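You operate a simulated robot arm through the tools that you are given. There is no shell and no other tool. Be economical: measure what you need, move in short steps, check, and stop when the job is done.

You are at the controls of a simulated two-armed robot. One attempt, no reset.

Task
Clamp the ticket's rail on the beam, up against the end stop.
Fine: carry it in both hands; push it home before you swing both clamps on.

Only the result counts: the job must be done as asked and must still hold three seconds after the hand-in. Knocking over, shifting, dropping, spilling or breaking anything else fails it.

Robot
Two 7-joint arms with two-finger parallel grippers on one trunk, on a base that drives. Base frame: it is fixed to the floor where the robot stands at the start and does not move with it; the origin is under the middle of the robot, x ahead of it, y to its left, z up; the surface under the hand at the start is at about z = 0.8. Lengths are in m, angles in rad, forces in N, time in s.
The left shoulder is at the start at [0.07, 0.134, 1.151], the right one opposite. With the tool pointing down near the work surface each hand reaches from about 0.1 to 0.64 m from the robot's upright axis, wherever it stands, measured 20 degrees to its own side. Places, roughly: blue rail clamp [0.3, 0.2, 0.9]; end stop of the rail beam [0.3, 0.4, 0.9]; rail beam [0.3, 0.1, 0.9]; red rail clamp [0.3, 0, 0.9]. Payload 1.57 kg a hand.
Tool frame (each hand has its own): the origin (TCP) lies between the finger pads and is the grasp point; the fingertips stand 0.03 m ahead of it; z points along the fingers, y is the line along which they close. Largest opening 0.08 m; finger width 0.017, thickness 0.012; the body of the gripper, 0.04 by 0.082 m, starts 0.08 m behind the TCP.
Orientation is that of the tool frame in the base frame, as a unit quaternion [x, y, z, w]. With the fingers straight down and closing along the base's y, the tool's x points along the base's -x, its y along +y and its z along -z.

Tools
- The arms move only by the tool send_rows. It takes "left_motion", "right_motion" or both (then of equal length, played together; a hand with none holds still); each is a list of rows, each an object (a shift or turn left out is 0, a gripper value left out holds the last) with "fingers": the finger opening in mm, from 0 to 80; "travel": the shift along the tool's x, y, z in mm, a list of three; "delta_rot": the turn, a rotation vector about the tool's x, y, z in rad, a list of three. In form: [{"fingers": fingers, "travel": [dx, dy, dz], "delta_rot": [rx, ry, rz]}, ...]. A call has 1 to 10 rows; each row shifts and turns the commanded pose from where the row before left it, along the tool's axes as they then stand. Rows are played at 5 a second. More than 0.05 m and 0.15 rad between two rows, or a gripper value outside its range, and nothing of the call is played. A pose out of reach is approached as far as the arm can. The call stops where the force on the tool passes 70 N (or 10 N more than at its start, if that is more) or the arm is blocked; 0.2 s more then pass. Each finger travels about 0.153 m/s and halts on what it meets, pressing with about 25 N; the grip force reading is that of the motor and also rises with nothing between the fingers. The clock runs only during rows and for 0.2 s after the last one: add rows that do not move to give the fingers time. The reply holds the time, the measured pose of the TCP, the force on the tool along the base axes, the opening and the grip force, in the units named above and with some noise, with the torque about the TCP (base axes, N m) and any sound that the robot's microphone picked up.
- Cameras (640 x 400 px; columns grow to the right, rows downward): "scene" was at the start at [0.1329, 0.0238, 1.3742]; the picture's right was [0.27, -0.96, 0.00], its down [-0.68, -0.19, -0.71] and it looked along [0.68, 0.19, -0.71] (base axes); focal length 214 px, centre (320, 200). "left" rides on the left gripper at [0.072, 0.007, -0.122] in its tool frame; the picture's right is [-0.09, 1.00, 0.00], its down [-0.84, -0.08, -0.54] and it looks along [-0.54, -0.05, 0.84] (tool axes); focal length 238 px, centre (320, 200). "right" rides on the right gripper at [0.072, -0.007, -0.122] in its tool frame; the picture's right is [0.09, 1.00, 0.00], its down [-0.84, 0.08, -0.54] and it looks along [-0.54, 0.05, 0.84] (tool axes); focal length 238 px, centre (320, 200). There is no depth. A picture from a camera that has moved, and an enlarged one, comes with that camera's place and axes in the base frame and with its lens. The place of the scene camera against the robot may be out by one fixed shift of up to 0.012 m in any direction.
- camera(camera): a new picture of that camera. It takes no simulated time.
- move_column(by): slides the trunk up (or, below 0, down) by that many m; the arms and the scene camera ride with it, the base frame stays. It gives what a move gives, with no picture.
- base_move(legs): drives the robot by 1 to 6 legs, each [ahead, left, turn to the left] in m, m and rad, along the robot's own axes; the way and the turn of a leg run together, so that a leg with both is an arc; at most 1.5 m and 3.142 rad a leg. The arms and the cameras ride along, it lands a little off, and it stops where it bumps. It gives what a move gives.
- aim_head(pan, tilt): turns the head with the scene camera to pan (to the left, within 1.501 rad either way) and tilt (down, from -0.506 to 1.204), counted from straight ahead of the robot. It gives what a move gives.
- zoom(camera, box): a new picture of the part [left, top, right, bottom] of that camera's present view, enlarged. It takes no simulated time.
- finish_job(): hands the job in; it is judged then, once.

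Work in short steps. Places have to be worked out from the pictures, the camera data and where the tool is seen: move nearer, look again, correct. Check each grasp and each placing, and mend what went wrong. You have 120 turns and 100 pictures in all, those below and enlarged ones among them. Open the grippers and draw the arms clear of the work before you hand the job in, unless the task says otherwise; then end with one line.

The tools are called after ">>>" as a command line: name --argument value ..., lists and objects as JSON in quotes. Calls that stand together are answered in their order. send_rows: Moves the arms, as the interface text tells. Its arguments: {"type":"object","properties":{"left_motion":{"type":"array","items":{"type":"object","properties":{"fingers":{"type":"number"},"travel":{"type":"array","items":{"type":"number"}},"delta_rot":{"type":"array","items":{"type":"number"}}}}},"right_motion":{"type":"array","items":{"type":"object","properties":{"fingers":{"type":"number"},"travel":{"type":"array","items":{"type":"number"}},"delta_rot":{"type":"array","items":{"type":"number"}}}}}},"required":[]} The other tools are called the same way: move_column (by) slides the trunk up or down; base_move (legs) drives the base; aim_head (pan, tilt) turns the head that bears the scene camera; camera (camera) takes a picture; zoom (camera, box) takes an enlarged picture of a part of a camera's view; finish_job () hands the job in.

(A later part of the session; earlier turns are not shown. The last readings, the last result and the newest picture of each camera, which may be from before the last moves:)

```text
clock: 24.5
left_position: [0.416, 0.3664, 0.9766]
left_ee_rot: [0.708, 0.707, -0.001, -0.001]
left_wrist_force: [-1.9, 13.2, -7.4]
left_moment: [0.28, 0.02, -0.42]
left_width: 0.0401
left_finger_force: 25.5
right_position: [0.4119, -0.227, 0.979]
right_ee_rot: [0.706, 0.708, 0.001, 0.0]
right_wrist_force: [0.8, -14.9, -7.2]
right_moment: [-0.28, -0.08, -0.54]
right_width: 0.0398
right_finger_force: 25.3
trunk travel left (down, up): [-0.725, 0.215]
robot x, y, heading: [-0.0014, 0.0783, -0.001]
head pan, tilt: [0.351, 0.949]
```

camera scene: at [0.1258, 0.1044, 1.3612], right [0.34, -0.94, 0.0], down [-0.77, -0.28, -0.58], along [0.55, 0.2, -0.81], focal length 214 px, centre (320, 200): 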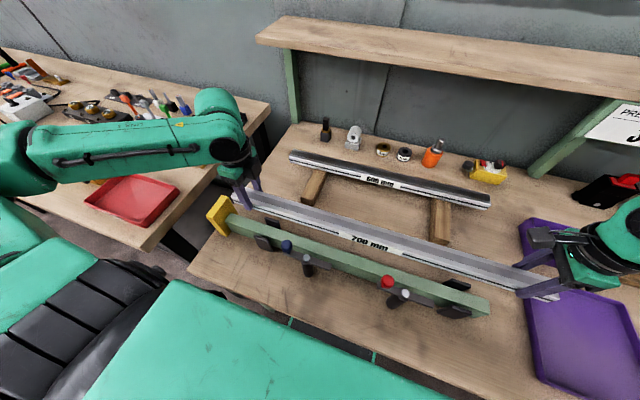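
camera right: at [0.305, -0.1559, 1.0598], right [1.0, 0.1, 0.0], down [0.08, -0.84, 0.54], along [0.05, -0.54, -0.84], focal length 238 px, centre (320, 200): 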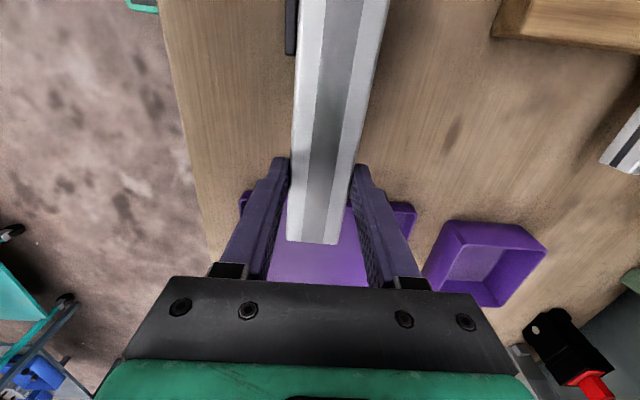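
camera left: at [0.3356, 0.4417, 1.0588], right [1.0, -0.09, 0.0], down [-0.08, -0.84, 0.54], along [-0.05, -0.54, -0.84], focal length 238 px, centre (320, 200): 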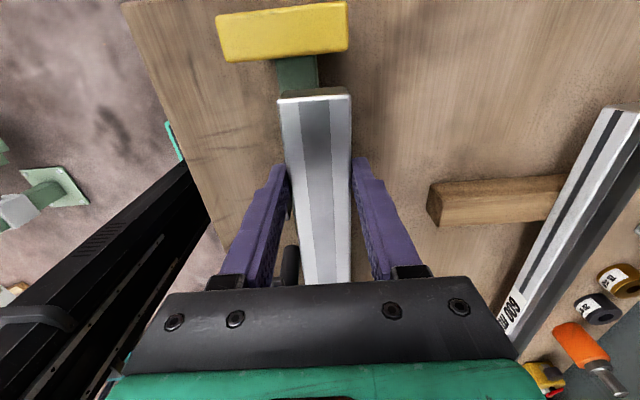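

The hands now compress the rail by about 14 N, so I relax the left one by 2 mm and then drive back.

>>> send_rows --left_motion '[{"travel": [2, 0, 0]}, {}]' --right_motion '[{}, {}]'

>>> base_move --legs '[[-0.1, 0, 0]]'

>>> camera --camera "left"

>>> camera --camera "right"

>>> camera --camera "scene"

```text
clock: 25.1
left_position: [0.4155, 0.3652, 0.978]
left_ee_rot: [0.707, 0.707, -0.001, 0.0]
left_wrist_force: [-1.8, -0.1, -7.6]
left_moment: [0.59, -0.14, -0.21]
left_width: 0.0398
left_finger_force: 24.2
right_position: [0.412, -0.2254, 0.9783]
right_ee_rot: [0.705, 0.709, 0.003, -0.001]
right_wrist_force: [1.5, -0.1, -7.3]
right_moment: [-0.49, 0.12, -0.57]
right_width: 0.04
right_finger_force: 25.6
trunk travel left (down, up): [-0.725, 0.215]
robot x, y, heading: [-0.0027, 0.0782, -0.002]
head pan, tilt: [0.351, 0.949]
```

```text
clock: 26.3
left_position: [0.316, 0.3661, 0.9759]
left_ee_rot: [0.707, 0.707, -0.002, 0.0]
left_wrist_force: [-1.1, -12.1, -7.1]
left_moment: [-0.53, 0.01, -0.25]
left_width: 0.0401
left_finger_force: 25.1
right_position: [0.3138, -0.2254, 0.9766]
right_ee_rot: [0.705, 0.709, 0.002, -0.002]
right_wrist_force: [1.0, 13.5, -8.0]
right_moment: [0.36, 0.04, -0.35]
right_width: 0.0401
right_finger_force: 24.8
trunk travel left (down, up): [-0.725, 0.215]
robot x, y, heading: [-0.0991, 0.0789, -0.001]
head pan, tilt: [0.351, 0.949]
```

```text
64 pictures are left
camera left: at [0.3238, 0.439, 1.0985], right [1.0, -0.09, 0.0], down [-0.08, -0.84, 0.54], along [-0.05, -0.54, -0.84], focal length 238 px, centre (320, 200)
```

left: 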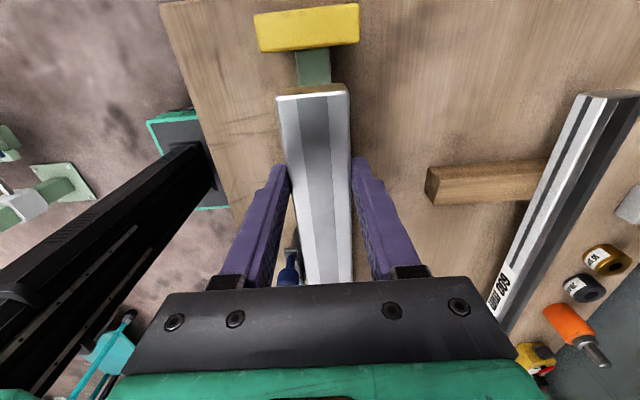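

```text
63 pictures are left
camera right: at [0.3045, -0.155, 1.1008], right [1.0, 0.1, 0.0], down [0.08, -0.84, 0.54], along [0.05, -0.54, -0.84], focal length 238 px, centre (320, 200)
```

right: 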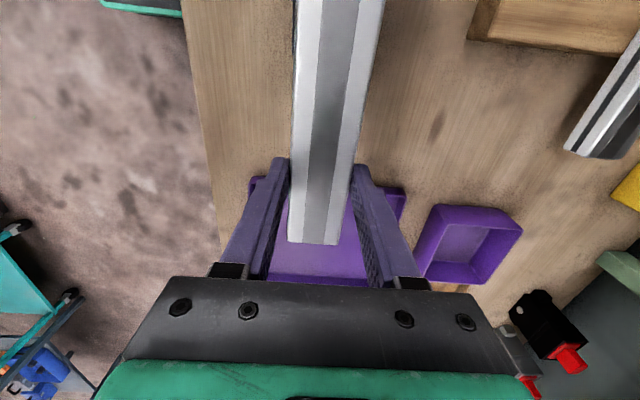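

```text
62 pictures are left
camera scene: at [0.0255, 0.1047, 1.3611], right [0.34, -0.94, 0.0], down [-0.77, -0.28, -0.58], along [0.54, 0.2, -0.81], focal length 214 px, centre (320, 200)
```

scene: 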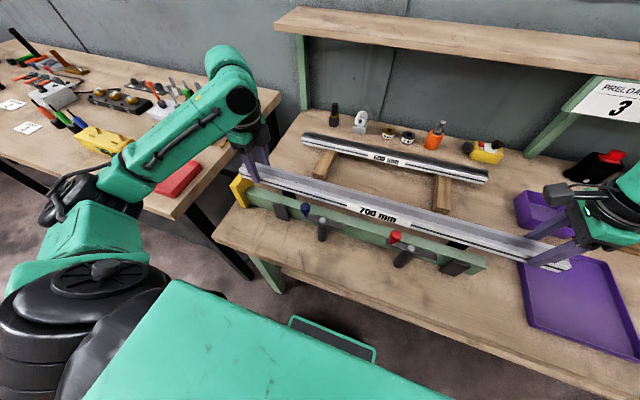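

The rail sits well centred above the beam with about 19 mm to the stop. I relieve the slight pull and lower most of the way.

>>> send_rows --left_motion '[{"travel": [-1, -1, 20]}, {"travel": [0, 0, 20]}, {"travel": [0, 0, 20]}, {"travel": [0, 0, 10]}, {}]' --right_motion '[{"travel": [0, 0, 20]}, {"travel": [0, 0, 20]}, {"travel": [0, 0, 20]}, {"travel": [0, 0, 10]}, {}]'

>>> camera --camera "left"

>>> camera --camera "right"

>>> zoom --camera "scene" --box '[220, 150, 600, 290]'

```text
clock: 27.5
left_position: [0.3148, 0.3652, 0.9066]
left_ee_rot: [0.707, 0.708, -0.003, -0.001]
left_wrist_force: [-0.4, 11.0, -9.0]
left_moment: [0.61, 0.09, -0.41]
left_width: 0.0398
left_finger_force: 24.6
right_position: [0.3109, -0.2259, 0.907]
right_ee_rot: [0.705, 0.71, 0.001, -0.003]
right_wrist_force: [2.7, -10.3, -6.0]
right_moment: [0.17, -0.11, -0.56]
right_width: 0.0399
right_finger_force: 25.2
trunk travel left (down, up): [-0.725, 0.215]
robot x, y, heading: [-0.099, 0.0777, -0.003]
head pan, tilt: [0.351, 0.949]
```

```text
61 pictures are left
camera left: at [0.3228, 0.4374, 1.0284], right [1.0, -0.09, 0.0], down [-0.07, -0.84, 0.54], along [-0.05, -0.54, -0.84], focal length 238 px, centre (320, 200)
```

left: 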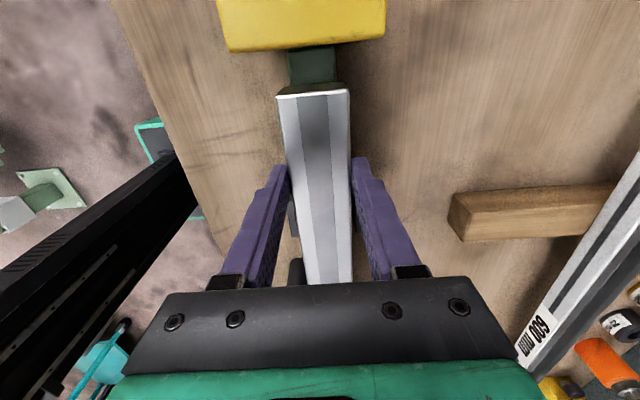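

```text
60 pictures are left
camera right: at [0.3031, -0.1546, 1.0295], right [1.0, 0.1, 0.0], down [0.08, -0.84, 0.54], along [0.05, -0.54, -0.84], focal length 238 px, centre (320, 200)
```

right: 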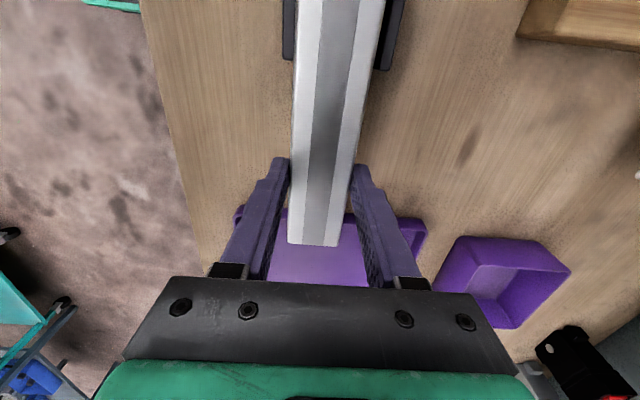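

```text
1.68 times, centred on (410, 220) of scene
camera zoom: at [0.0256, 0.104, 1.3609], right [0.34, -0.94, 0.0], down [-0.77, -0.28, -0.58], along [0.54, 0.2, -0.81], focal length 361 px, centre (168, 166)
```

zoom: 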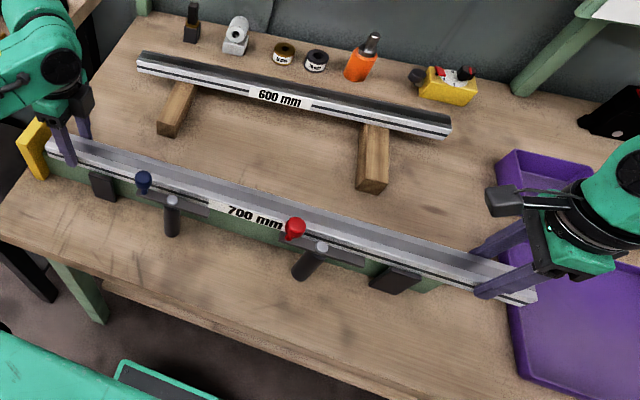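

I check the guide clearance in the right view before lowering the last part.

>>> zoom --camera "right" --box '[260, 0, 440, 112]'

>>> zoom --camera "left" --box '[220, 20, 420, 300]'

```text
3.56 times, centred on (350, 56) of right
camera zoom: at [0.3031, -0.1546, 1.0295], right [1.0, 0.1, 0.0], down [0.08, -0.84, 0.54], along [0.05, -0.54, -0.84], focal length 848 px, centre (213, 712)
```

zoom: 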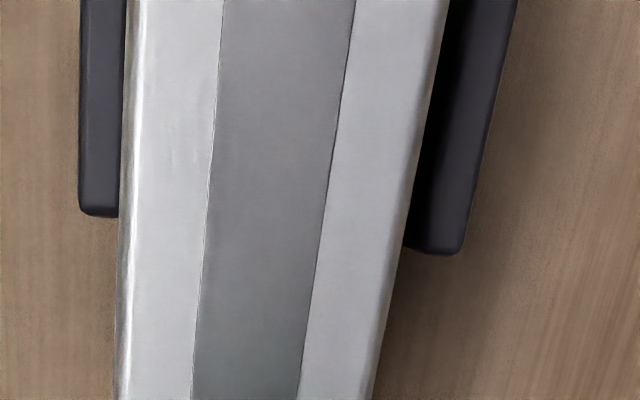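

```text
1.43 times, centred on (320, 160) of left
camera zoom: at [0.3228, 0.4374, 1.0284], right [1.0, -0.09, 0.0], down [-0.07, -0.84, 0.54], along [-0.05, -0.54, -0.84], focal length 340 px, centre (320, 257)
```

zoom: 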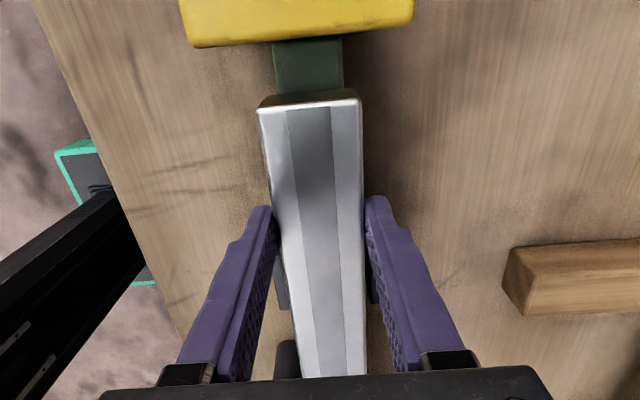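

The guides are centred at x≈0.313 on the right, so I nudge the right hand +2 mm and lower gently until the beam takes the weight.

>>> send_rows --left_motion '[{"travel": [0, 0, 0]}, {"travel": [0, 0, 3]}, {"travel": [0, 0, 3]}, {"travel": [0, 0, 3]}, {"travel": [0, 0, 2]}, {}]' --right_motion '[{"travel": [0, 2, 0]}, {"travel": [0, 0, 3]}, {"travel": [0, 0, 3]}, {"travel": [0, 0, 3]}, {"travel": [0, 0, 2]}, {}]'

```text
clock: 28.9
left_position: [0.3122, 0.3653, 0.8998]
left_ee_rot: [0.707, 0.707, 0.001, 0.004]
left_wrist_force: [7.3, -0.1, 19.7]
left_moment: [0.04, -0.08, 0.01]
left_width: 0.0399
left_finger_force: 25.0
right_position: [0.3119, -0.2242, 0.9003]
right_ee_rot: [0.705, 0.71, 0.005, 0.001]
right_wrist_force: [9.3, 0.7, 19.5]
right_moment: [0.08, 0.09, -0.3]
right_width: 0.0399
right_finger_force: 25.4
trunk travel left (down, up): [-0.725, 0.215]
robot x, y, heading: [-0.1044, 0.0804, 0.002]
head pan, tilt: [0.351, 0.949]
```

Both hands feel contact at TCP z≈0.900. I need to know whether this is the beam or the guide tops, so I look from several sides.

>>> zoom --camera "right" --box '[260, 0, 440, 112]'

>>> zoom --camera "left" --box '[220, 20, 420, 145]'

>>> zoom --camera "scene" --box '[230, 165, 390, 265]'

>>> zoom --camera "scene" --box '[370, 200, 530, 300]'

```text
3.56 times, centred on (350, 56) of right
camera zoom: at [0.3031, -0.1542, 1.0242], right [1.0, 0.1, 0.01], down [0.08, -0.84, 0.54], along [0.06, -0.53, -0.84], focal length 848 px, centre (213, 712)
```

zoom: 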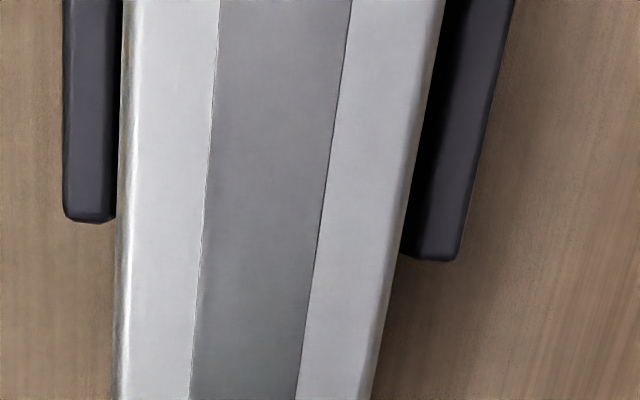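

```text
3.20 times, centred on (320, 82) of left
camera zoom: at [0.3194, 0.4382, 1.0209], right [1.0, -0.09, 0.01], down [-0.08, -0.83, 0.55], along [-0.05, -0.54, -0.84], focal length 763 px, centre (320, 576)
```

zoom: 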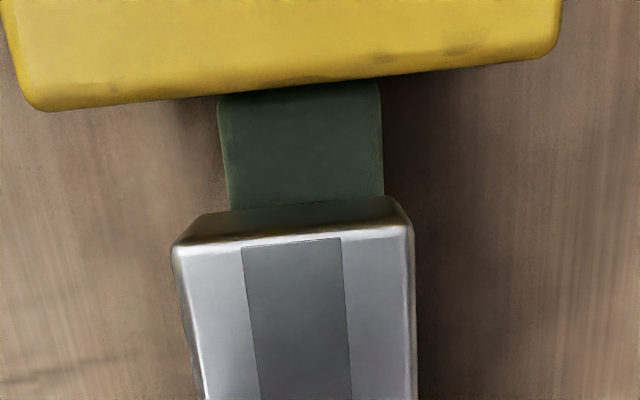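

```text
4.00 times, centred on (310, 215) of scene
camera zoom: at [0.021, 0.105, 1.3621], right [0.34, -0.94, 0.0], down [-0.76, -0.28, -0.58], along [0.55, 0.2, -0.81], focal length 858 px, centre (360, 140)
```

zoom: 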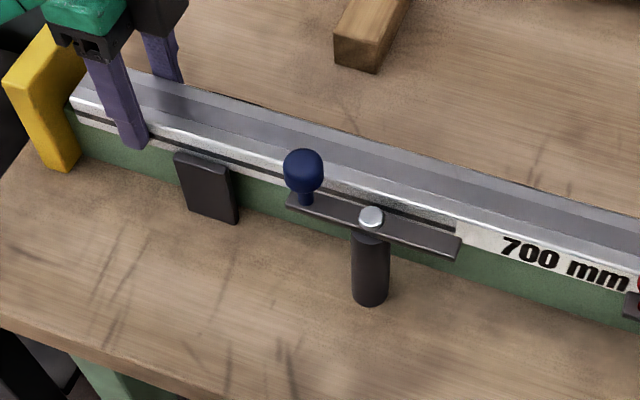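

```text
4.00 times, centred on (450, 250) of scene
camera zoom: at [0.021, 0.105, 1.3621], right [0.34, -0.94, 0.0], down [-0.76, -0.28, -0.58], along [0.55, 0.2, -0.81], focal length 858 px, centre (-200, 0)
```

zoom: 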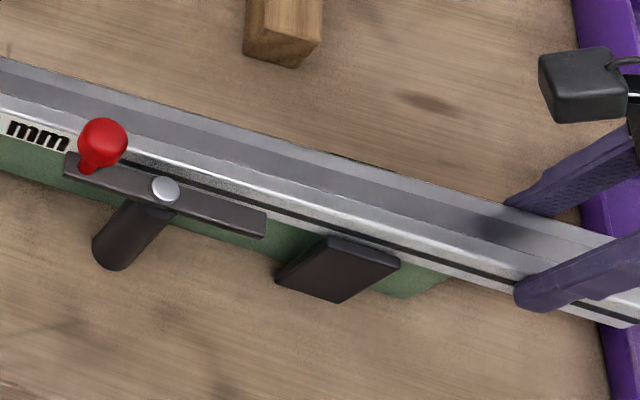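

It is seated on the beam between the guides (rail about 30 mm high). I ease the down force and slide it towards the stop.

>>> send_rows --left_motion '[{"travel": [0, 0, -2.5]}, {"travel": [4, 0, 0]}, {"travel": [4, 0, 0]}, {"travel": [4, 0, 0]}, {"travel": [3, 0, 0]}, {}]' --right_motion '[{"travel": [0, 0, -2.5]}, {"travel": [4, 0, 0]}, {"travel": [4, 0, 0]}, {"travel": [4, 0, 0]}, {"travel": [3, 0, 0]}, {}]'

>>> zoom --camera "left" --box '[220, 20, 420, 145]'

```text
clock: 30.3
left_position: [0.3118, 0.3802, 0.8982]
left_ee_rot: [0.707, 0.707, -0.001, 0.0]
left_wrist_force: [-2.7, -13.0, 2.6]
left_moment: [-0.51, 0.27, -0.03]
left_width: 0.0399
left_finger_force: 25.2
right_position: [0.3111, -0.2104, 0.9007]
right_ee_rot: [0.705, 0.709, 0.002, -0.002]
right_wrist_force: [-0.6, 9.1, -2.7]
right_moment: [-0.42, 0.13, -0.42]
right_width: 0.04
right_finger_force: 25.4
trunk travel left (down, up): [-0.725, 0.215]
robot x, y, heading: [-0.0966, 0.0817, -0.003]
head pan, tilt: [0.351, 0.949]
```

```text
3.20 times, centred on (320, 82) of left
camera zoom: at [0.3194, 0.4521, 1.0207], right [1.0, -0.09, 0.0], down [-0.08, -0.84, 0.54], along [-0.05, -0.54, -0.84], focal length 763 px, centre (320, 576)
```

zoom: 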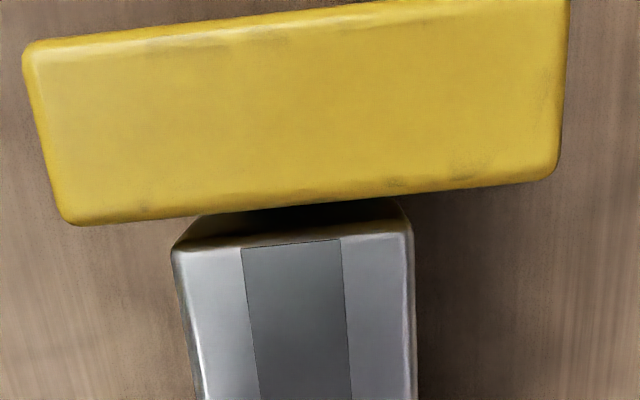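

Only a few mm remain. I push on in 1.5 mm steps until the force shows contact with the stop.

>>> send_rows --left_motion '[{"travel": [1.5, 0, 0]}, {"travel": [1.5, 0, 0]}, {"travel": [1.5, 0, 0]}, {}]' --right_motion '[{"travel": [1.5, 0, 0]}, {"travel": [1.5, 0, 0]}, {"travel": [1.5, 0, 0]}, {}]'

>>> zoom --camera "left" --box '[220, 20, 420, 145]'

```text
clock: 31.3
left_position: [0.3124, 0.3832, 0.8984]
left_ee_rot: [0.707, 0.707, 0.0, 0.001]
left_wrist_force: [-2.1, -13.1, 2.7]
left_moment: [0.13, -0.01, 0.0]
left_width: 0.0398
left_finger_force: 24.3
right_position: [0.3126, -0.2071, 0.9]
right_ee_rot: [0.704, 0.71, 0.002, -0.001]
right_wrist_force: [0.4, 9.9, -7.6]
right_moment: [-0.34, 0.17, -0.52]
right_width: 0.04
right_finger_force: 24.5
trunk travel left (down, up): [-0.725, 0.215]
robot x, y, heading: [-0.1008, 0.0778, 0.005]
head pan, tilt: [0.351, 0.949]
```

```text
3.20 times, centred on (320, 82) of left
camera zoom: at [0.3208, 0.4557, 1.0209], right [1.0, -0.09, 0.0], down [-0.08, -0.84, 0.54], along [-0.05, -0.54, -0.84], focal length 763 px, centre (320, 576)
```

zoom: 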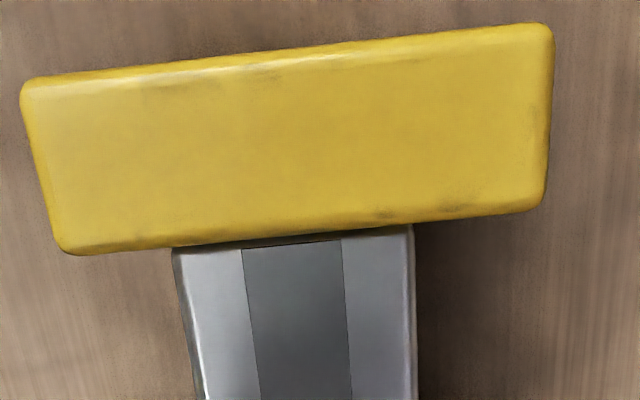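

Almost there: the net y force is still only about 3 N. I keep pushing with both hands.

>>> send_rows --left_motion '[{"travel": [1, 0, 0]}, {"travel": [1, 0, 0]}, {"travel": [1, 0, 0]}, {"travel": [1, 0, 0]}, {}]' --right_motion '[{"travel": [1.5, 0, 0]}, {"travel": [1.5, 0, 0]}, {"travel": [1, 0, 0]}, {"travel": [1, 0, 0]}, {}]'

>>> zoom --camera "left" --box '[220, 20, 420, 145]'

```text
clock: 32.5
left_position: [0.3128, 0.3874, 0.9009]
left_ee_rot: [0.707, 0.707, 0.0, 0.0]
left_wrist_force: [8.0, -11.7, -15.4]
left_moment: [-0.2, -0.21, 0.01]
left_width: 0.0399
left_finger_force: 25.3
right_position: [0.3132, -0.2058, 0.9008]
right_ee_rot: [0.706, 0.708, 0.002, 0.0]
right_wrist_force: [-6.4, -14.8, 12.0]
right_moment: [-0.37, 0.38, -0.12]
right_width: 0.04
right_finger_force: 24.9
trunk travel left (down, up): [-0.725, 0.215]
robot x, y, heading: [-0.1024, 0.073, 0.004]
head pan, tilt: [0.351, 0.949]
```

```text
3.20 times, centred on (320, 82) of left
camera zoom: at [0.321, 0.4583, 1.0229], right [1.0, -0.09, 0.0], down [-0.08, -0.84, 0.54], along [-0.05, -0.54, -0.84], focal length 763 px, centre (320, 576)
```

zoom: 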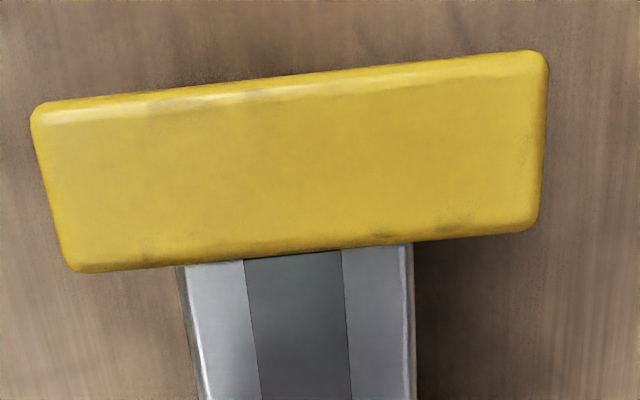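

Now both hands push on the stop (about 26 N in all) and the gap is closed. I neutralise the vertical strain and then open the fingers slightly.

>>> send_rows --left_motion '[{"travel": [0, 0, 1]}, {}, {"fingers": 44}, {"fingers": 52}, {}]' --right_motion '[{"travel": [0, 0, -0.7]}, {}, {"fingers": 44}, {"fingers": 52}, {}]'

>>> zoom --camera "left" --box '[220, 20, 420, 145]'

>>> camera --camera "scene"

```text
clock: 33.7
left_position: [0.3118, 0.39, 0.899]
left_ee_rot: [0.707, 0.707, -0.001, 0.001]
left_wrist_force: [-0.6, -0.3, 0.1]
left_moment: [-0.02, -0.02, -0.02]
left_width: 0.0519
left_finger_force: 0.1
right_position: [0.3124, -0.2005, 0.9025]
right_ee_rot: [0.704, 0.71, 0.002, 0.001]
right_wrist_force: [0.2, -0.1, 0.4]
right_moment: [-0.01, -0.02, 0.0]
right_width: 0.052
right_finger_force: 0.1
trunk travel left (down, up): [-0.725, 0.215]
robot x, y, heading: [-0.1028, 0.0792, 0.003]
head pan, tilt: [0.351, 0.949]
```

```text
3.20 times, centred on (320, 82) of left
camera zoom: at [0.3197, 0.4623, 1.0204], right [1.0, -0.09, 0.0], down [-0.08, -0.84, 0.54], along [-0.05, -0.54, -0.84], focal length 763 px, centre (320, 576)
```

zoom: 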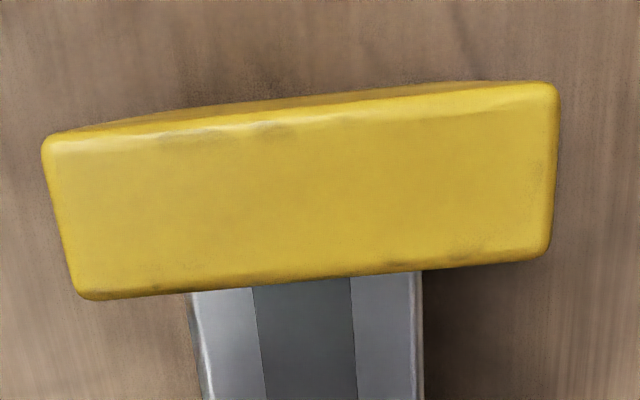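

```text
48 pictures are left
camera scene: at [0.0217, 0.1058, 1.3615], right [0.34, -0.94, 0.0], down [-0.76, -0.28, -0.58], along [0.55, 0.2, -0.81], focal length 214 px, centre (320, 200)
```

scene: 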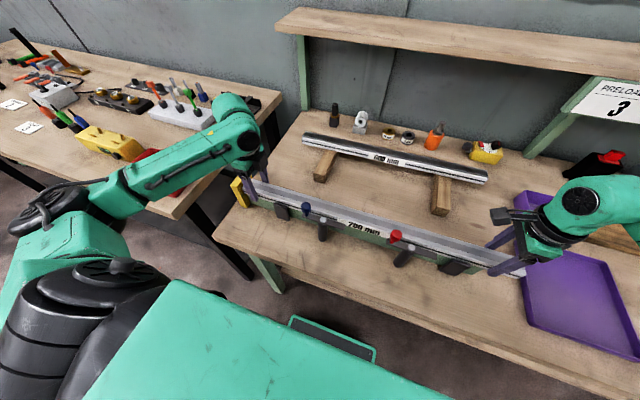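

The rail lies free against the stop. I close the right hand again to hold it home while swinging, and raise the left hand for the clamps.

>>> send_rows --left_motion '[{"travel": [0, 0, -35]}, {"travel": [0, 0, -40]}, {"travel": [0, 0, -40]}, {"travel": [0, 0, 0]}, {"travel": [0, 0, 0]}]' --right_motion '[{"fingers": 30}, {}, {}, {"travel": [1.5, 0, 0]}, {"travel": [1, 0, 0]}]'

>>> zoom --camera "scene" --box '[230, 165, 390, 265]'

>>> zoom --camera "scene" --box '[340, 200, 500, 300]'

```text
clock: 34.9
left_position: [0.3163, 0.3866, 1.0129]
left_ee_rot: [0.707, 0.708, 0.0, 0.001]
left_wrist_force: [0.2, 0.6, 0.0]
left_moment: [0.0, -0.02, -0.03]
left_width: 0.0522
left_finger_force: 0.0
right_position: [0.312, -0.1995, 0.9021]
right_ee_rot: [0.706, 0.708, 0.002, 0.0]
right_wrist_force: [1.4, -5.9, 1.1]
right_moment: [0.15, -0.05, -0.06]
right_width: 0.0399
right_finger_force: 24.7
trunk travel left (down, up): [-0.725, 0.215]
robot x, y, heading: [-0.1033, 0.0753, -0.001]
head pan, tilt: [0.351, 0.949]
```

```text
4.00 times, centred on (310, 215) of scene
camera zoom: at [0.0221, 0.103, 1.3615], right [0.34, -0.94, 0.0], down [-0.76, -0.28, -0.58], along [0.55, 0.2, -0.81], focal length 858 px, centre (360, 140)
```

zoom: 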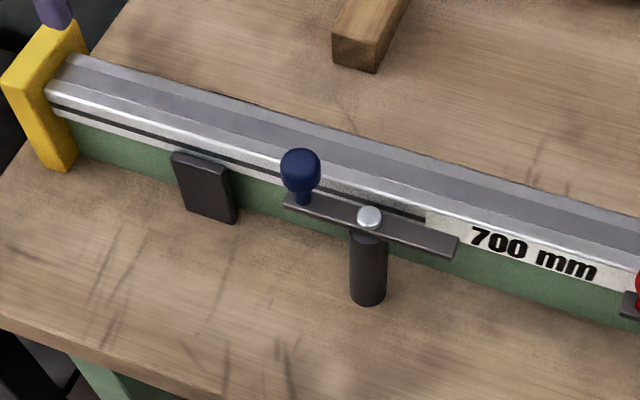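

```text
4.00 times, centred on (420, 250) of scene
camera zoom: at [0.0221, 0.103, 1.3615], right [0.34, -0.94, 0.0], down [-0.76, -0.28, -0.58], along [0.55, 0.2, -0.81], focal length 858 px, centre (-80, 0)
```

zoom: 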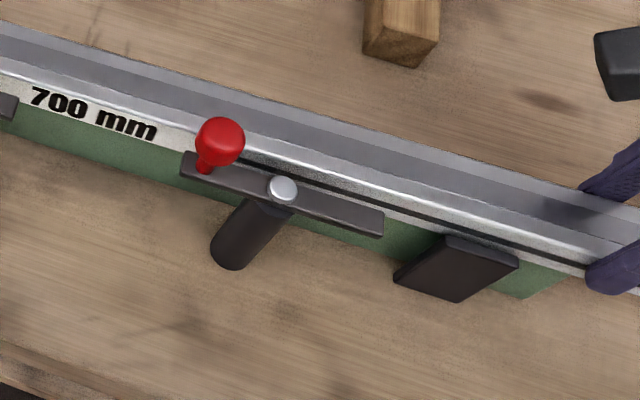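

The rail end touches the stop. I turn the left hand back to its easy orientation (camera facing ahead) and close its fingers to use as a pusher.

>>> send_rows --left_motion '[{"delta_rot": [0, 0, -0.15], "fingers": 0}, {"delta_rot": [0, 0, -0.15]}, {"delta_rot": [0, 0, -0.15]}, {"delta_rot": [0, 0, -0.15]}, {"delta_rot": [0, 0, -0.15]}, {"delta_rot": [0, 0, -0.15]}, {"delta_rot": [0, 0, -0.15]}, {"delta_rot": [0, 0, -0.15]}, {"delta_rot": [0, 0, -0.15]}, {"delta_rot": [0, 0, -0.15]}]'

>>> send_rows --left_motion '[{"delta_rot": [0, 0, -0.071]}, {"travel": [17, -30, 0]}, {"travel": [17, -30, 0]}, {"travel": [17, -30, 0]}, {"travel": [17, -30, 0]}, {"travel": [17, -30, 0]}, {"travel": [10, 0, 0]}]'

>>> camera --camera "left"

```text
clock: 37.1
left_position: [0.312, 0.387, 1.0136]
left_ee_rot: [0.035, 0.999, 0.0, -0.001]
left_wrist_force: [-0.5, 1.0, -0.9]
left_moment: [-0.01, -0.01, -0.02]
left_width: 0.0
left_finger_force: 21.2
right_position: [0.3127, -0.2007, 0.9025]
right_ee_rot: [0.705, 0.709, 0.003, 0.0]
right_wrist_force: [1.6, -12.1, 2.1]
right_moment: [-0.76, 0.2, -0.31]
right_width: 0.0396
right_finger_force: 24.8
trunk travel left (down, up): [-0.725, 0.215]
robot x, y, heading: [-0.1019, 0.0767, -0.0]
head pan, tilt: [0.351, 0.949]
```

```text
clock: 38.7
left_position: [0.233, 0.2484, 1.0145]
left_ee_rot: [0.001, 1.0, 0.0, 0.0]
left_wrist_force: [0.8, 0.6, 0.3]
left_moment: [-0.02, 0.01, -0.02]
left_width: 0.0
left_finger_force: 21.2
left hand out of reach, approached as far as the arm can: row 6, 7
right_position: [0.313, -0.2004, 0.9031]
right_ee_rot: [0.705, 0.709, 0.004, -0.001]
right_wrist_force: [1.7, -11.3, 3.7]
right_moment: [0.09, 0.05, -0.22]
right_width: 0.0399
right_finger_force: 25.0
trunk travel left (down, up): [-0.725, 0.215]
robot x, y, heading: [-0.0979, 0.078, 0.003]
head pan, tilt: [0.351, 0.949]
```

```text
45 pictures are left
camera left: at [0.1618, 0.2547, 1.136], right [0.09, 1.0, 0.0], down [0.84, -0.08, 0.54], along [0.54, -0.05, -0.84], focal length 238 px, centre (320, 200)
```

left: 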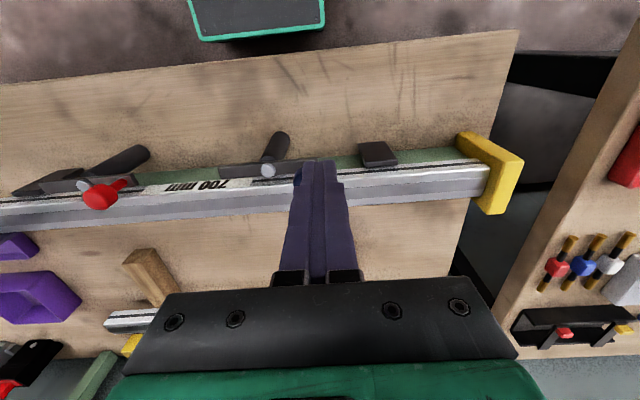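

The hand is just on the robot side of the blue knob. I shift 12 mm to the right and lower so that the tips reach knob height.

>>> send_rows --left_motion '[{"travel": [0, -12, 20]}, {"travel": [0, 0, 20]}, {"travel": [0, 0, 20]}, {}]'

>>> camera --camera "left"

>>> zoom --camera "scene" --box '[230, 165, 390, 265]'

```text
clock: 39.7
left_position: [0.235, 0.236, 0.9989]
left_ee_rot: [0.006, 1.0, 0.002, 0.001]
left_wrist_force: [-0.3, 0.4, -0.6]
left_moment: [0.02, 0.01, 0.0]
left_width: 0.0
left_finger_force: 21.7
left hand out of reach, approached as far as the arm can: row 1, 2, 3
right_position: [0.3128, -0.1989, 0.903]
right_ee_rot: [0.705, 0.709, 0.003, -0.001]
right_wrist_force: [2.8, -11.2, 2.4]
right_moment: [-0.06, 0.1, -0.34]
right_width: 0.0401
right_finger_force: 25.4
trunk travel left (down, up): [-0.725, 0.215]
robot x, y, heading: [-0.1032, 0.0777, 0.001]
head pan, tilt: [0.351, 0.949]
```

```text
44 pictures are left
camera left: at [0.1633, 0.2427, 1.1209], right [0.1, 0.99, 0.0], down [0.84, -0.09, 0.54], along [0.54, -0.05, -0.84], focal length 238 px, centre (320, 200)
```

left: 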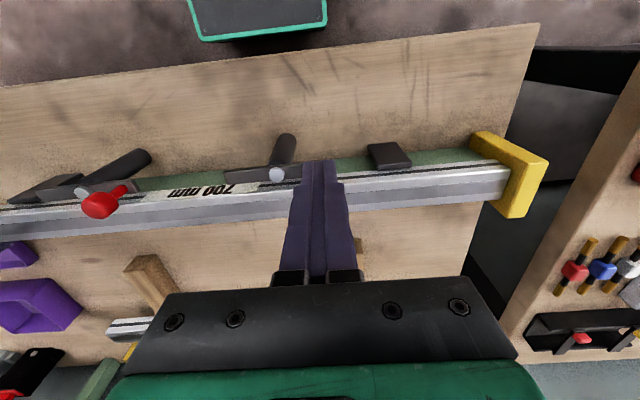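

```text
4.00 times, centred on (310, 215) of scene
camera zoom: at [0.0219, 0.1019, 1.3615], right [0.34, -0.94, 0.0], down [-0.76, -0.28, -0.58], along [0.55, 0.2, -0.81], focal length 858 px, centre (360, 140)
```

zoom: 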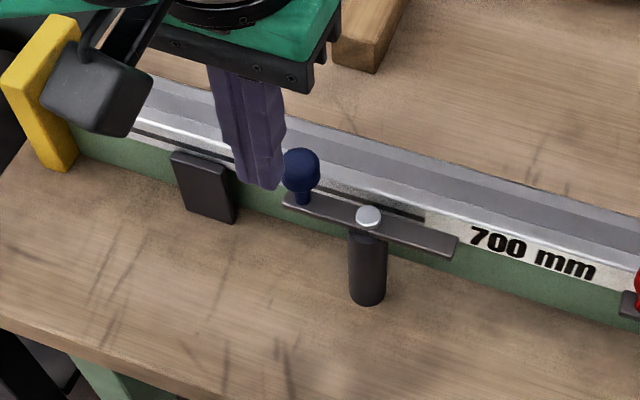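

It's too close for this arm. I release and lift the right hand, raise both, and drive back 0.12 m.

>>> send_rows --left_motion '[{"travel": [0, 0, -10]}, {"travel": [0, 0, -10]}, {"travel": [-10, 0, -10]}, {"travel": [-10, 0, -10]}, {"travel": [-10, 0, 0]}, {}]' --right_motion '[{"fingers": 44}, {"fingers": 52}, {}, {"travel": [0, 0, -40]}, {"travel": [0, 0, -40]}, {"travel": [0, 0, -40]}]'

>>> base_move --legs '[[-0.12, 0, 0]]'

>>> camera --camera "scene"

```text
clock: 41.1
left_position: [0.2626, 0.2387, 1.0386]
left_ee_rot: [0.0, 1.0, -0.002, 0.0]
left_wrist_force: [0.3, -0.2, 0.7]
left_moment: [-0.01, -0.03, -0.01]
left_width: 0.0
left_finger_force: 21.5
right_position: [0.309, -0.1979, 1.0258]
right_ee_rot: [0.705, 0.709, 0.003, 0.0]
right_wrist_force: [-0.1, -0.2, 0.1]
right_moment: [-0.03, -0.01, 0.01]
right_width: 0.0521
right_finger_force: 0.0
trunk travel left (down, up): [-0.725, 0.215]
robot x, y, heading: [-0.0992, 0.0757, 0.006]
head pan, tilt: [0.351, 0.949]
```

```text
clock: 42.3
left_position: [0.1429, 0.2387, 1.0368]
left_ee_rot: [-0.001, 1.0, -0.002, -0.001]
left_wrist_force: [-0.8, -0.6, 0.5]
left_moment: [0.01, 0.02, 0.02]
left_width: 0.0001
left_finger_force: 21.2
right_position: [0.1903, -0.1979, 1.0228]
right_ee_rot: [0.704, 0.71, 0.002, -0.001]
right_wrist_force: [0.2, -0.4, 0.2]
right_moment: [0.0, 0.0, 0.0]
right_width: 0.0519
right_finger_force: 0.0
trunk travel left (down, up): [-0.725, 0.215]
robot x, y, heading: [-0.2228, 0.0766, 0.002]
head pan, tilt: [0.351, 0.949]
```

```text
42 pictures are left
camera scene: at [-0.0968, 0.1049, 1.3613], right [0.34, -0.94, 0.0], down [-0.76, -0.28, -0.58], along [0.55, 0.2, -0.81], focal length 214 px, centre (320, 200)
```

scene: 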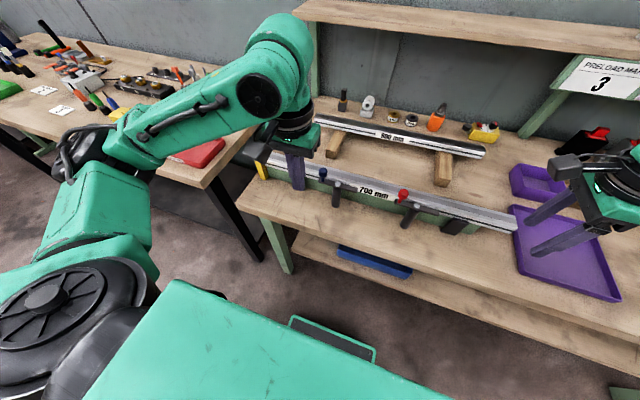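

Both have room now. The left goes to the near side of the blue knob, and the right back around the rail end to hold it.

>>> send_rows --left_motion '[{"travel": [-30, -3, 0]}, {"travel": [-30, 0, 0]}, {"travel": [-32, 0, 0]}, {"travel": [0, 0, 30]}, {"travel": [0, 0, 30]}, {"travel": [0, 0, 24]}, {}]' --right_motion '[{"travel": [-2, 40, 0]}, {"travel": [0, 40, 0]}, {"travel": [0, 42, 0]}, {"travel": [0, 0, 40]}, {"travel": [0, 0, 40]}, {"travel": [0, 0, 20]}, {}]'

>>> camera --camera "left"

>>> camera --camera "right"

>>> zoom --camera "scene" --box '[240, 130, 400, 230]'

```text
clock: 43.9
left_position: [0.2342, 0.2337, 0.9533]
left_ee_rot: [0.0, 1.0, -0.001, 0.0]
left_wrist_force: [-0.2, -0.8, 0.5]
left_moment: [0.01, 0.03, 0.0]
left_width: 0.0
left_finger_force: 21.6
right_position: [0.312, -0.1987, 0.9231]
right_ee_rot: [0.704, 0.71, 0.003, 0.0]
right_wrist_force: [0.6, -0.4, 0.2]
right_moment: [-0.03, -0.01, -0.03]
right_width: 0.0519
right_finger_force: 0.1
trunk travel left (down, up): [-0.725, 0.215]
robot x, y, heading: [-0.2199, 0.0783, 0.001]
head pan, tilt: [0.351, 0.949]
```

```text
41 pictures are left
camera left: at [0.163, 0.2411, 1.0761], right [0.09, 1.0, 0.0], down [0.84, -0.07, 0.54], along [0.54, -0.05, -0.84], focal length 238 px, centre (320, 200)
```

left: 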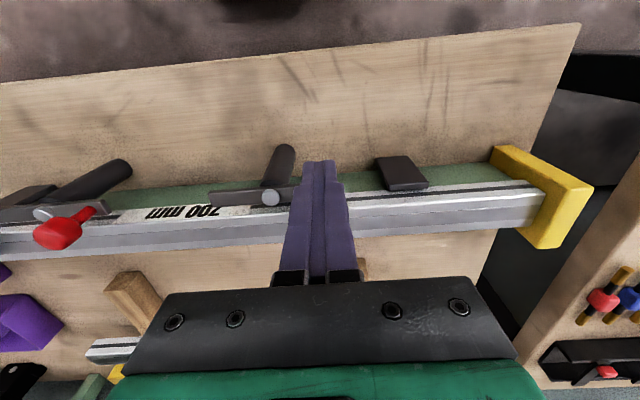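

```text
40 pictures are left
camera right: at [0.303, -0.1278, 1.0454], right [0.99, 0.1, 0.0], down [0.08, -0.84, 0.54], along [0.06, -0.54, -0.84], focal length 238 px, centre (320, 200)
```

right: 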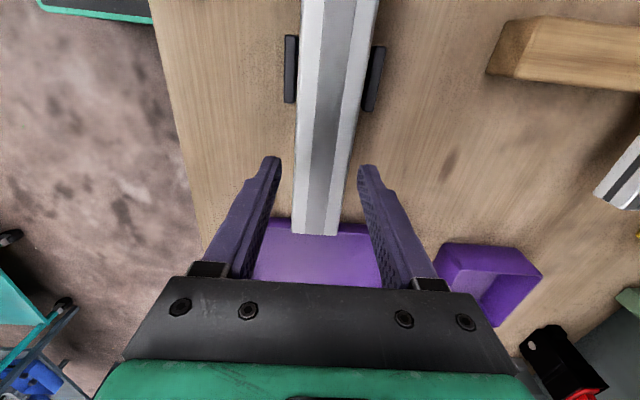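

```text
4.00 times, centred on (320, 180) of scene
camera zoom: at [-0.0985, 0.1047, 1.3615], right [0.34, -0.94, 0.0], down [-0.76, -0.28, -0.58], along [0.55, 0.2, -0.81], focal length 858 px, centre (320, 280)
```

zoom: 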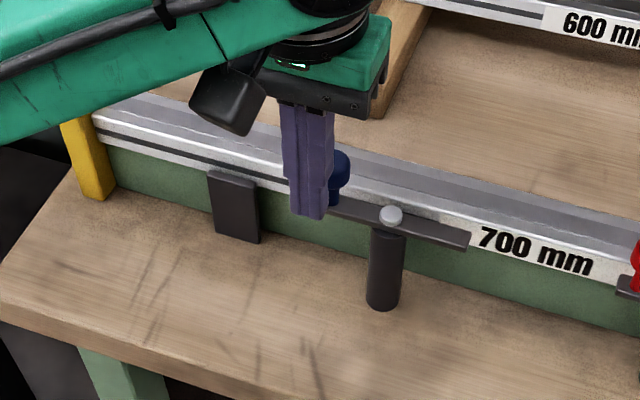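

The left fingers are right in front of the knob. The right hand lowers and re-grips the rail with a light push home; then I push the knob gently towards the rail.

>>> send_rows --left_motion '[{}, {}, {}, {}, {}, {}]' --right_motion '[{"travel": [0, 0, 20]}, {"fingers": 30}, {}, {}, {"travel": [1.5, 0, 0]}, {}]'

>>> send_rows --left_motion '[{"travel": [-6, 0, 0]}, {"travel": [-6, 0, 0]}, {"travel": [-3, 0, 0]}, {"travel": [-3, 0, 0]}, {"travel": [-3, 0, 0]}]'

>>> zoom --camera "scene" --box '[240, 130, 400, 230]'

```text
clock: 45.3
left_position: [0.2335, 0.2336, 0.9546]
left_ee_rot: [0.001, 1.0, -0.001, 0.0]
left_wrist_force: [0.4, 0.6, -0.1]
left_moment: [-0.04, 0.0, -0.02]
left_width: 0.0002
left_finger_force: 21.6
right_position: [0.3116, -0.1992, 0.9034]
right_ee_rot: [0.705, 0.71, 0.003, 0.0]
right_wrist_force: [0.5, -3.9, 6.3]
right_moment: [0.29, 0.01, -0.43]
right_width: 0.04
right_finger_force: 24.9
trunk travel left (down, up): [-0.725, 0.215]
robot x, y, heading: [-0.2252, 0.0783, 0.004]
head pan, tilt: [0.351, 0.949]
```

```text
clock: 46.5
left_position: [0.2498, 0.2349, 0.9544]
left_ee_rot: [0.0, 1.0, 0.001, -0.003]
left_wrist_force: [-37.1, 0.2, 6.9]
left_moment: [-0.17, 1.07, -0.14]
left_width: 0.0
left_finger_force: 21.2
right_position: [0.3099, -0.1981, 0.9048]
right_ee_rot: [0.704, 0.71, 0.004, 0.002]
right_wrist_force: [16.7, -4.3, -0.7]
right_moment: [-0.55, -0.51, -0.52]
right_width: 0.0399
right_finger_force: 25.4
trunk travel left (down, up): [-0.725, 0.215]
robot x, y, heading: [-0.2221, 0.0738, 0.005]
head pan, tilt: [0.351, 0.949]
```

```text
4.00 times, centred on (320, 180) of scene
camera zoom: at [-0.1037, 0.1024, 1.3618], right [0.35, -0.94, 0.0], down [-0.76, -0.28, -0.59], along [0.55, 0.2, -0.81], focal length 858 px, centre (320, 280)
```

zoom: 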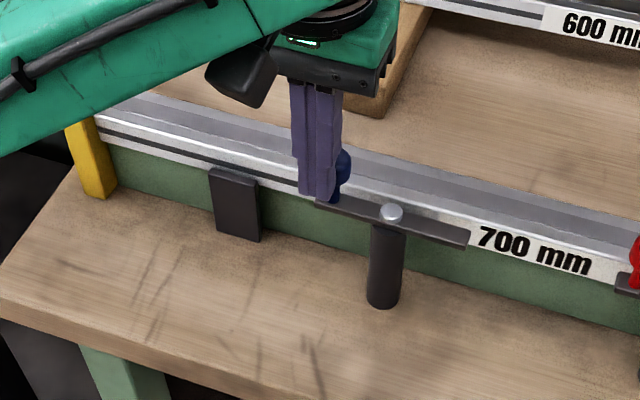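

It is blocked this way at 37 N without turning, so the clamp must swing the other way: knob towards the robot, tail over the rail. I back off, go over the knob, and come down behind it.

>>> send_rows --left_motion '[{"travel": [12, 0, 0]}, {"travel": [0, 0, -30]}, {"travel": [0, 0, -20]}, {"travel": [-30, 0, 0]}, {"travel": [-30, 0, 0]}, {"travel": [0, 0, 20]}, {"travel": [0, 0, 26]}, {}]'

>>> zoom --camera "scene" --box '[240, 130, 400, 230]'

>>> camera --camera "left"

```text
clock: 48.3
left_position: [0.3, 0.2321, 0.9585]
left_ee_rot: [-0.001, 1.0, -0.001, 0.0]
left_wrist_force: [-0.6, 0.6, 0.0]
left_moment: [0.0, 0.0, 0.01]
left_width: 0.0002
left_finger_force: 21.5
right_position: [0.3114, -0.1969, 0.9035]
right_ee_rot: [0.704, 0.71, 0.003, 0.0]
right_wrist_force: [-2.5, -5.5, 4.7]
right_moment: [-0.11, 0.27, -0.36]
right_width: 0.0399
right_finger_force: 25.1
trunk travel left (down, up): [-0.725, 0.215]
robot x, y, heading: [-0.2212, 0.0812, 0.002]
head pan, tilt: [0.351, 0.949]
```

```text
4.00 times, centred on (320, 180) of scene
camera zoom: at [-0.0994, 0.1036, 1.3617], right [0.34, -0.94, 0.0], down [-0.76, -0.28, -0.58], along [0.55, 0.2, -0.81], focal length 858 px, centre (320, 280)
```

zoom: 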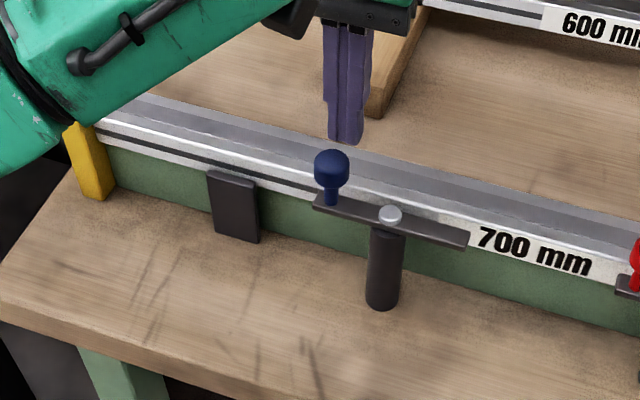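

```text
36 pictures are left
camera left: at [0.2297, 0.239, 1.0807], right [0.09, 1.0, 0.0], down [0.84, -0.08, 0.54], along [0.54, -0.05, -0.84], focal length 238 px, centre (320, 200)
```

left: 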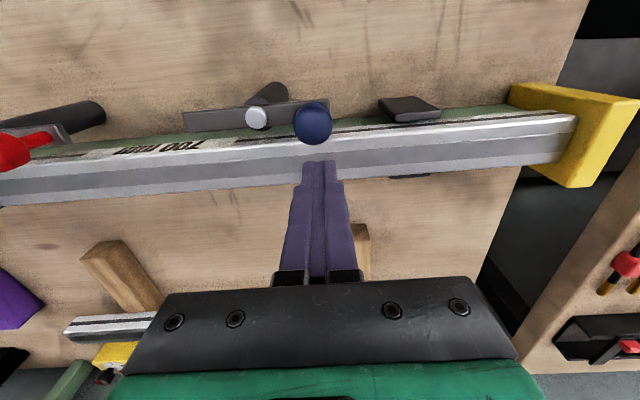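

The knob centre is confirmed at (0.268, 0.231). I lower 6 mm and push it gently towards the robot.

>>> send_rows --left_motion '[{"travel": [0, 0, 6]}, {"travel": [6, 0, 0]}, {"travel": [5, 0, 0]}, {"travel": [4, 0, 0]}, {"travel": [4, 0, 0]}, {"travel": [4, 0, 0]}, {}]'

>>> camera --camera "left"

```text
clock: 49.9
left_position: [0.2797, 0.2346, 0.9537]
left_ee_rot: [-0.001, 1.0, -0.001, 0.0]
left_wrist_force: [-0.1, 0.5, 0.2]
left_moment: [-0.02, -0.03, 0.0]
left_width: 0.0
left_finger_force: 20.3
right_position: [0.3102, -0.1979, 0.9036]
right_ee_rot: [0.705, 0.709, 0.003, 0.0]
right_wrist_force: [-1.2, -7.2, 6.3]
right_moment: [-0.25, 0.32, -0.41]
right_width: 0.04
right_finger_force: 24.7
trunk travel left (down, up): [-0.725, 0.215]
robot x, y, heading: [-0.2206, 0.0829, 0.001]
head pan, tilt: [0.351, 0.949]
```

```text
35 pictures are left
camera left: at [0.2086, 0.2408, 1.0752], right [0.09, 1.0, 0.0], down [0.84, -0.08, 0.54], along [0.54, -0.05, -0.84], focal length 238 px, centre (320, 200)
```

left: 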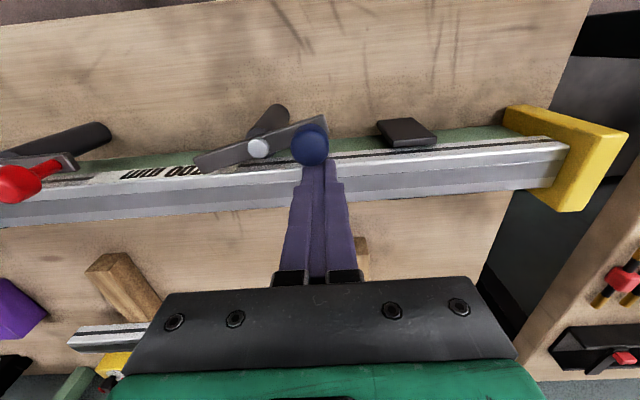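

It turns freely this way. I follow the arc round towards 70° and watch the force.

>>> send_rows --left_motion '[{"travel": [6, 1.5, 0]}, {"travel": [6, 1.5, 0]}, {"travel": [8, -1.5, 0]}, {"travel": [8, -1.5, 0]}, {"travel": [7, -4, 0]}, {"travel": [7, -4, 0]}, {}]'

>>> camera --camera "left"

```text
clock: 51.5
left_position: [0.2375, 0.2269, 0.9519]
left_ee_rot: [-0.002, 1.0, 0.0, 0.0]
left_wrist_force: [-0.7, -0.2, -0.2]
left_moment: [0.02, 0.04, 0.04]
left_width: 0.0
left_finger_force: 21.2
right_position: [0.3117, -0.1984, 0.9045]
right_ee_rot: [0.704, 0.71, 0.003, -0.002]
right_wrist_force: [0.9, -7.3, 6.1]
right_moment: [-0.21, 0.13, -0.4]
right_width: 0.0399
right_finger_force: 24.8
trunk travel left (down, up): [-0.725, 0.215]
robot x, y, heading: [-0.2229, 0.0774, 0.005]
head pan, tilt: [0.351, 0.949]
```

```text
34 pictures are left
camera left: at [0.1667, 0.2336, 1.0743], right [0.09, 1.0, 0.0], down [0.84, -0.08, 0.54], along [0.54, -0.05, -0.84], focal length 238 px, centre (320, 200)
```

left: 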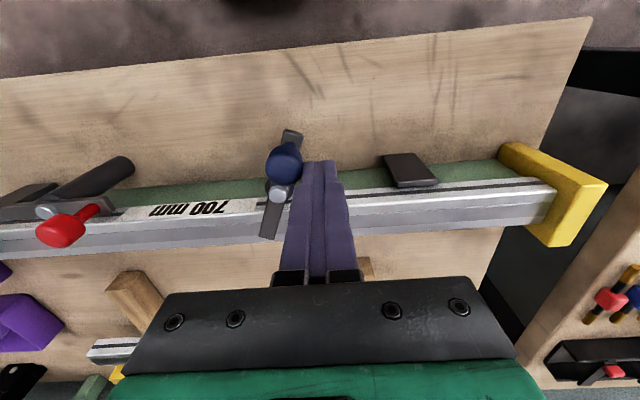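

The arm is about 70–75° round with its tail over the rail. I push on to 90° and until it stops.

>>> send_rows --left_motion '[{"travel": [5, -5, 0]}, {"travel": [4, -6, 0]}, {"travel": [1, -4, 0]}, {"travel": [0, -3, 0]}, {}]'

>>> camera --camera "left"

```text
clock: 52.7
left_position: [0.2268, 0.2112, 0.9526]
left_ee_rot: [-0.001, 1.0, -0.001, 0.0]
left_wrist_force: [1.1, 5.5, 1.4]
left_moment: [0.14, 0.02, 0.0]
left_width: 0.0
left_finger_force: 21.1
right_position: [0.3107, -0.1976, 0.9043]
right_ee_rot: [0.704, 0.71, 0.003, 0.0]
right_wrist_force: [-0.2, -9.4, 6.4]
right_moment: [0.38, 0.07, -0.32]
right_width: 0.04
right_finger_force: 24.8
trunk travel left (down, up): [-0.725, 0.215]
robot x, y, heading: [-0.2189, 0.0795, -0.001]
head pan, tilt: [0.351, 0.949]
```

```text
33 pictures are left
camera left: at [0.1566, 0.2165, 1.0748], right [0.09, 1.0, 0.0], down [0.84, -0.08, 0.54], along [0.54, -0.05, -0.84], focal length 238 px, centre (320, 200)
```

left: 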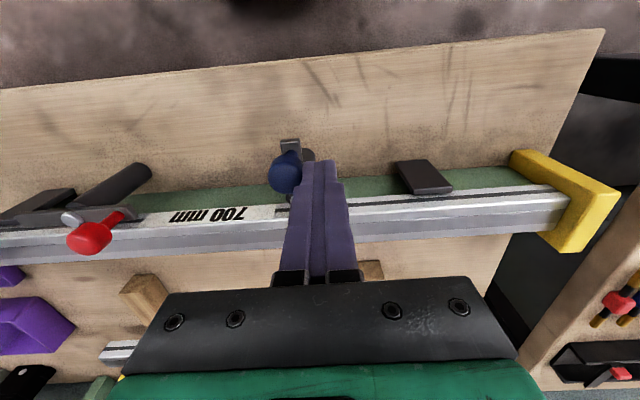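

The force is starting to rise (5.5 N). I push a few mm more to see whether it reaches a hard stop.

>>> send_rows --left_motion '[{"travel": [0, -2, 0]}, {"travel": [0, -2, 0]}, {}]'

>>> zoom --camera "scene" --box '[240, 130, 400, 230]'

```text
clock: 53.5
left_position: [0.2274, 0.2098, 0.9517]
left_ee_rot: [-0.002, 1.0, 0.001, 0.0]
left_wrist_force: [1.1, 26.4, 7.6]
left_moment: [0.63, -0.01, -0.03]
left_width: 0.0
left_finger_force: 21.4
right_position: [0.3115, -0.197, 0.9033]
right_ee_rot: [0.705, 0.709, 0.001, 0.001]
right_wrist_force: [1.4, -18.1, -0.5]
right_moment: [-0.4, -0.01, -0.43]
right_width: 0.0401
right_finger_force: 25.0
trunk travel left (down, up): [-0.725, 0.215]
robot x, y, heading: [-0.2223, 0.0797, 0.003]
head pan, tilt: [0.351, 0.949]
```

```text
4.00 times, centred on (320, 180) of scene
camera zoom: at [-0.0988, 0.1072, 1.3615], right [0.35, -0.94, 0.0], down [-0.76, -0.28, -0.58], along [0.55, 0.2, -0.81], focal length 858 px, centre (320, 280)
```

zoom: 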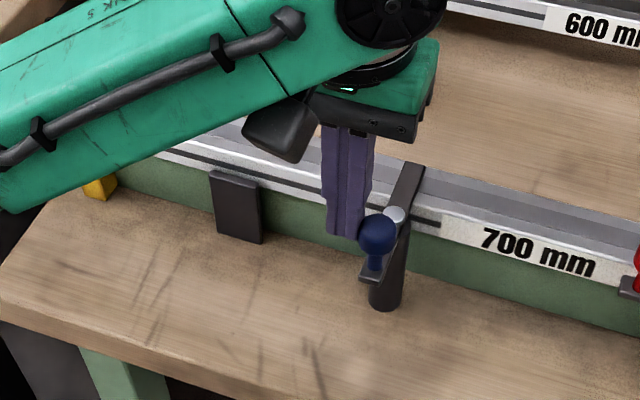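

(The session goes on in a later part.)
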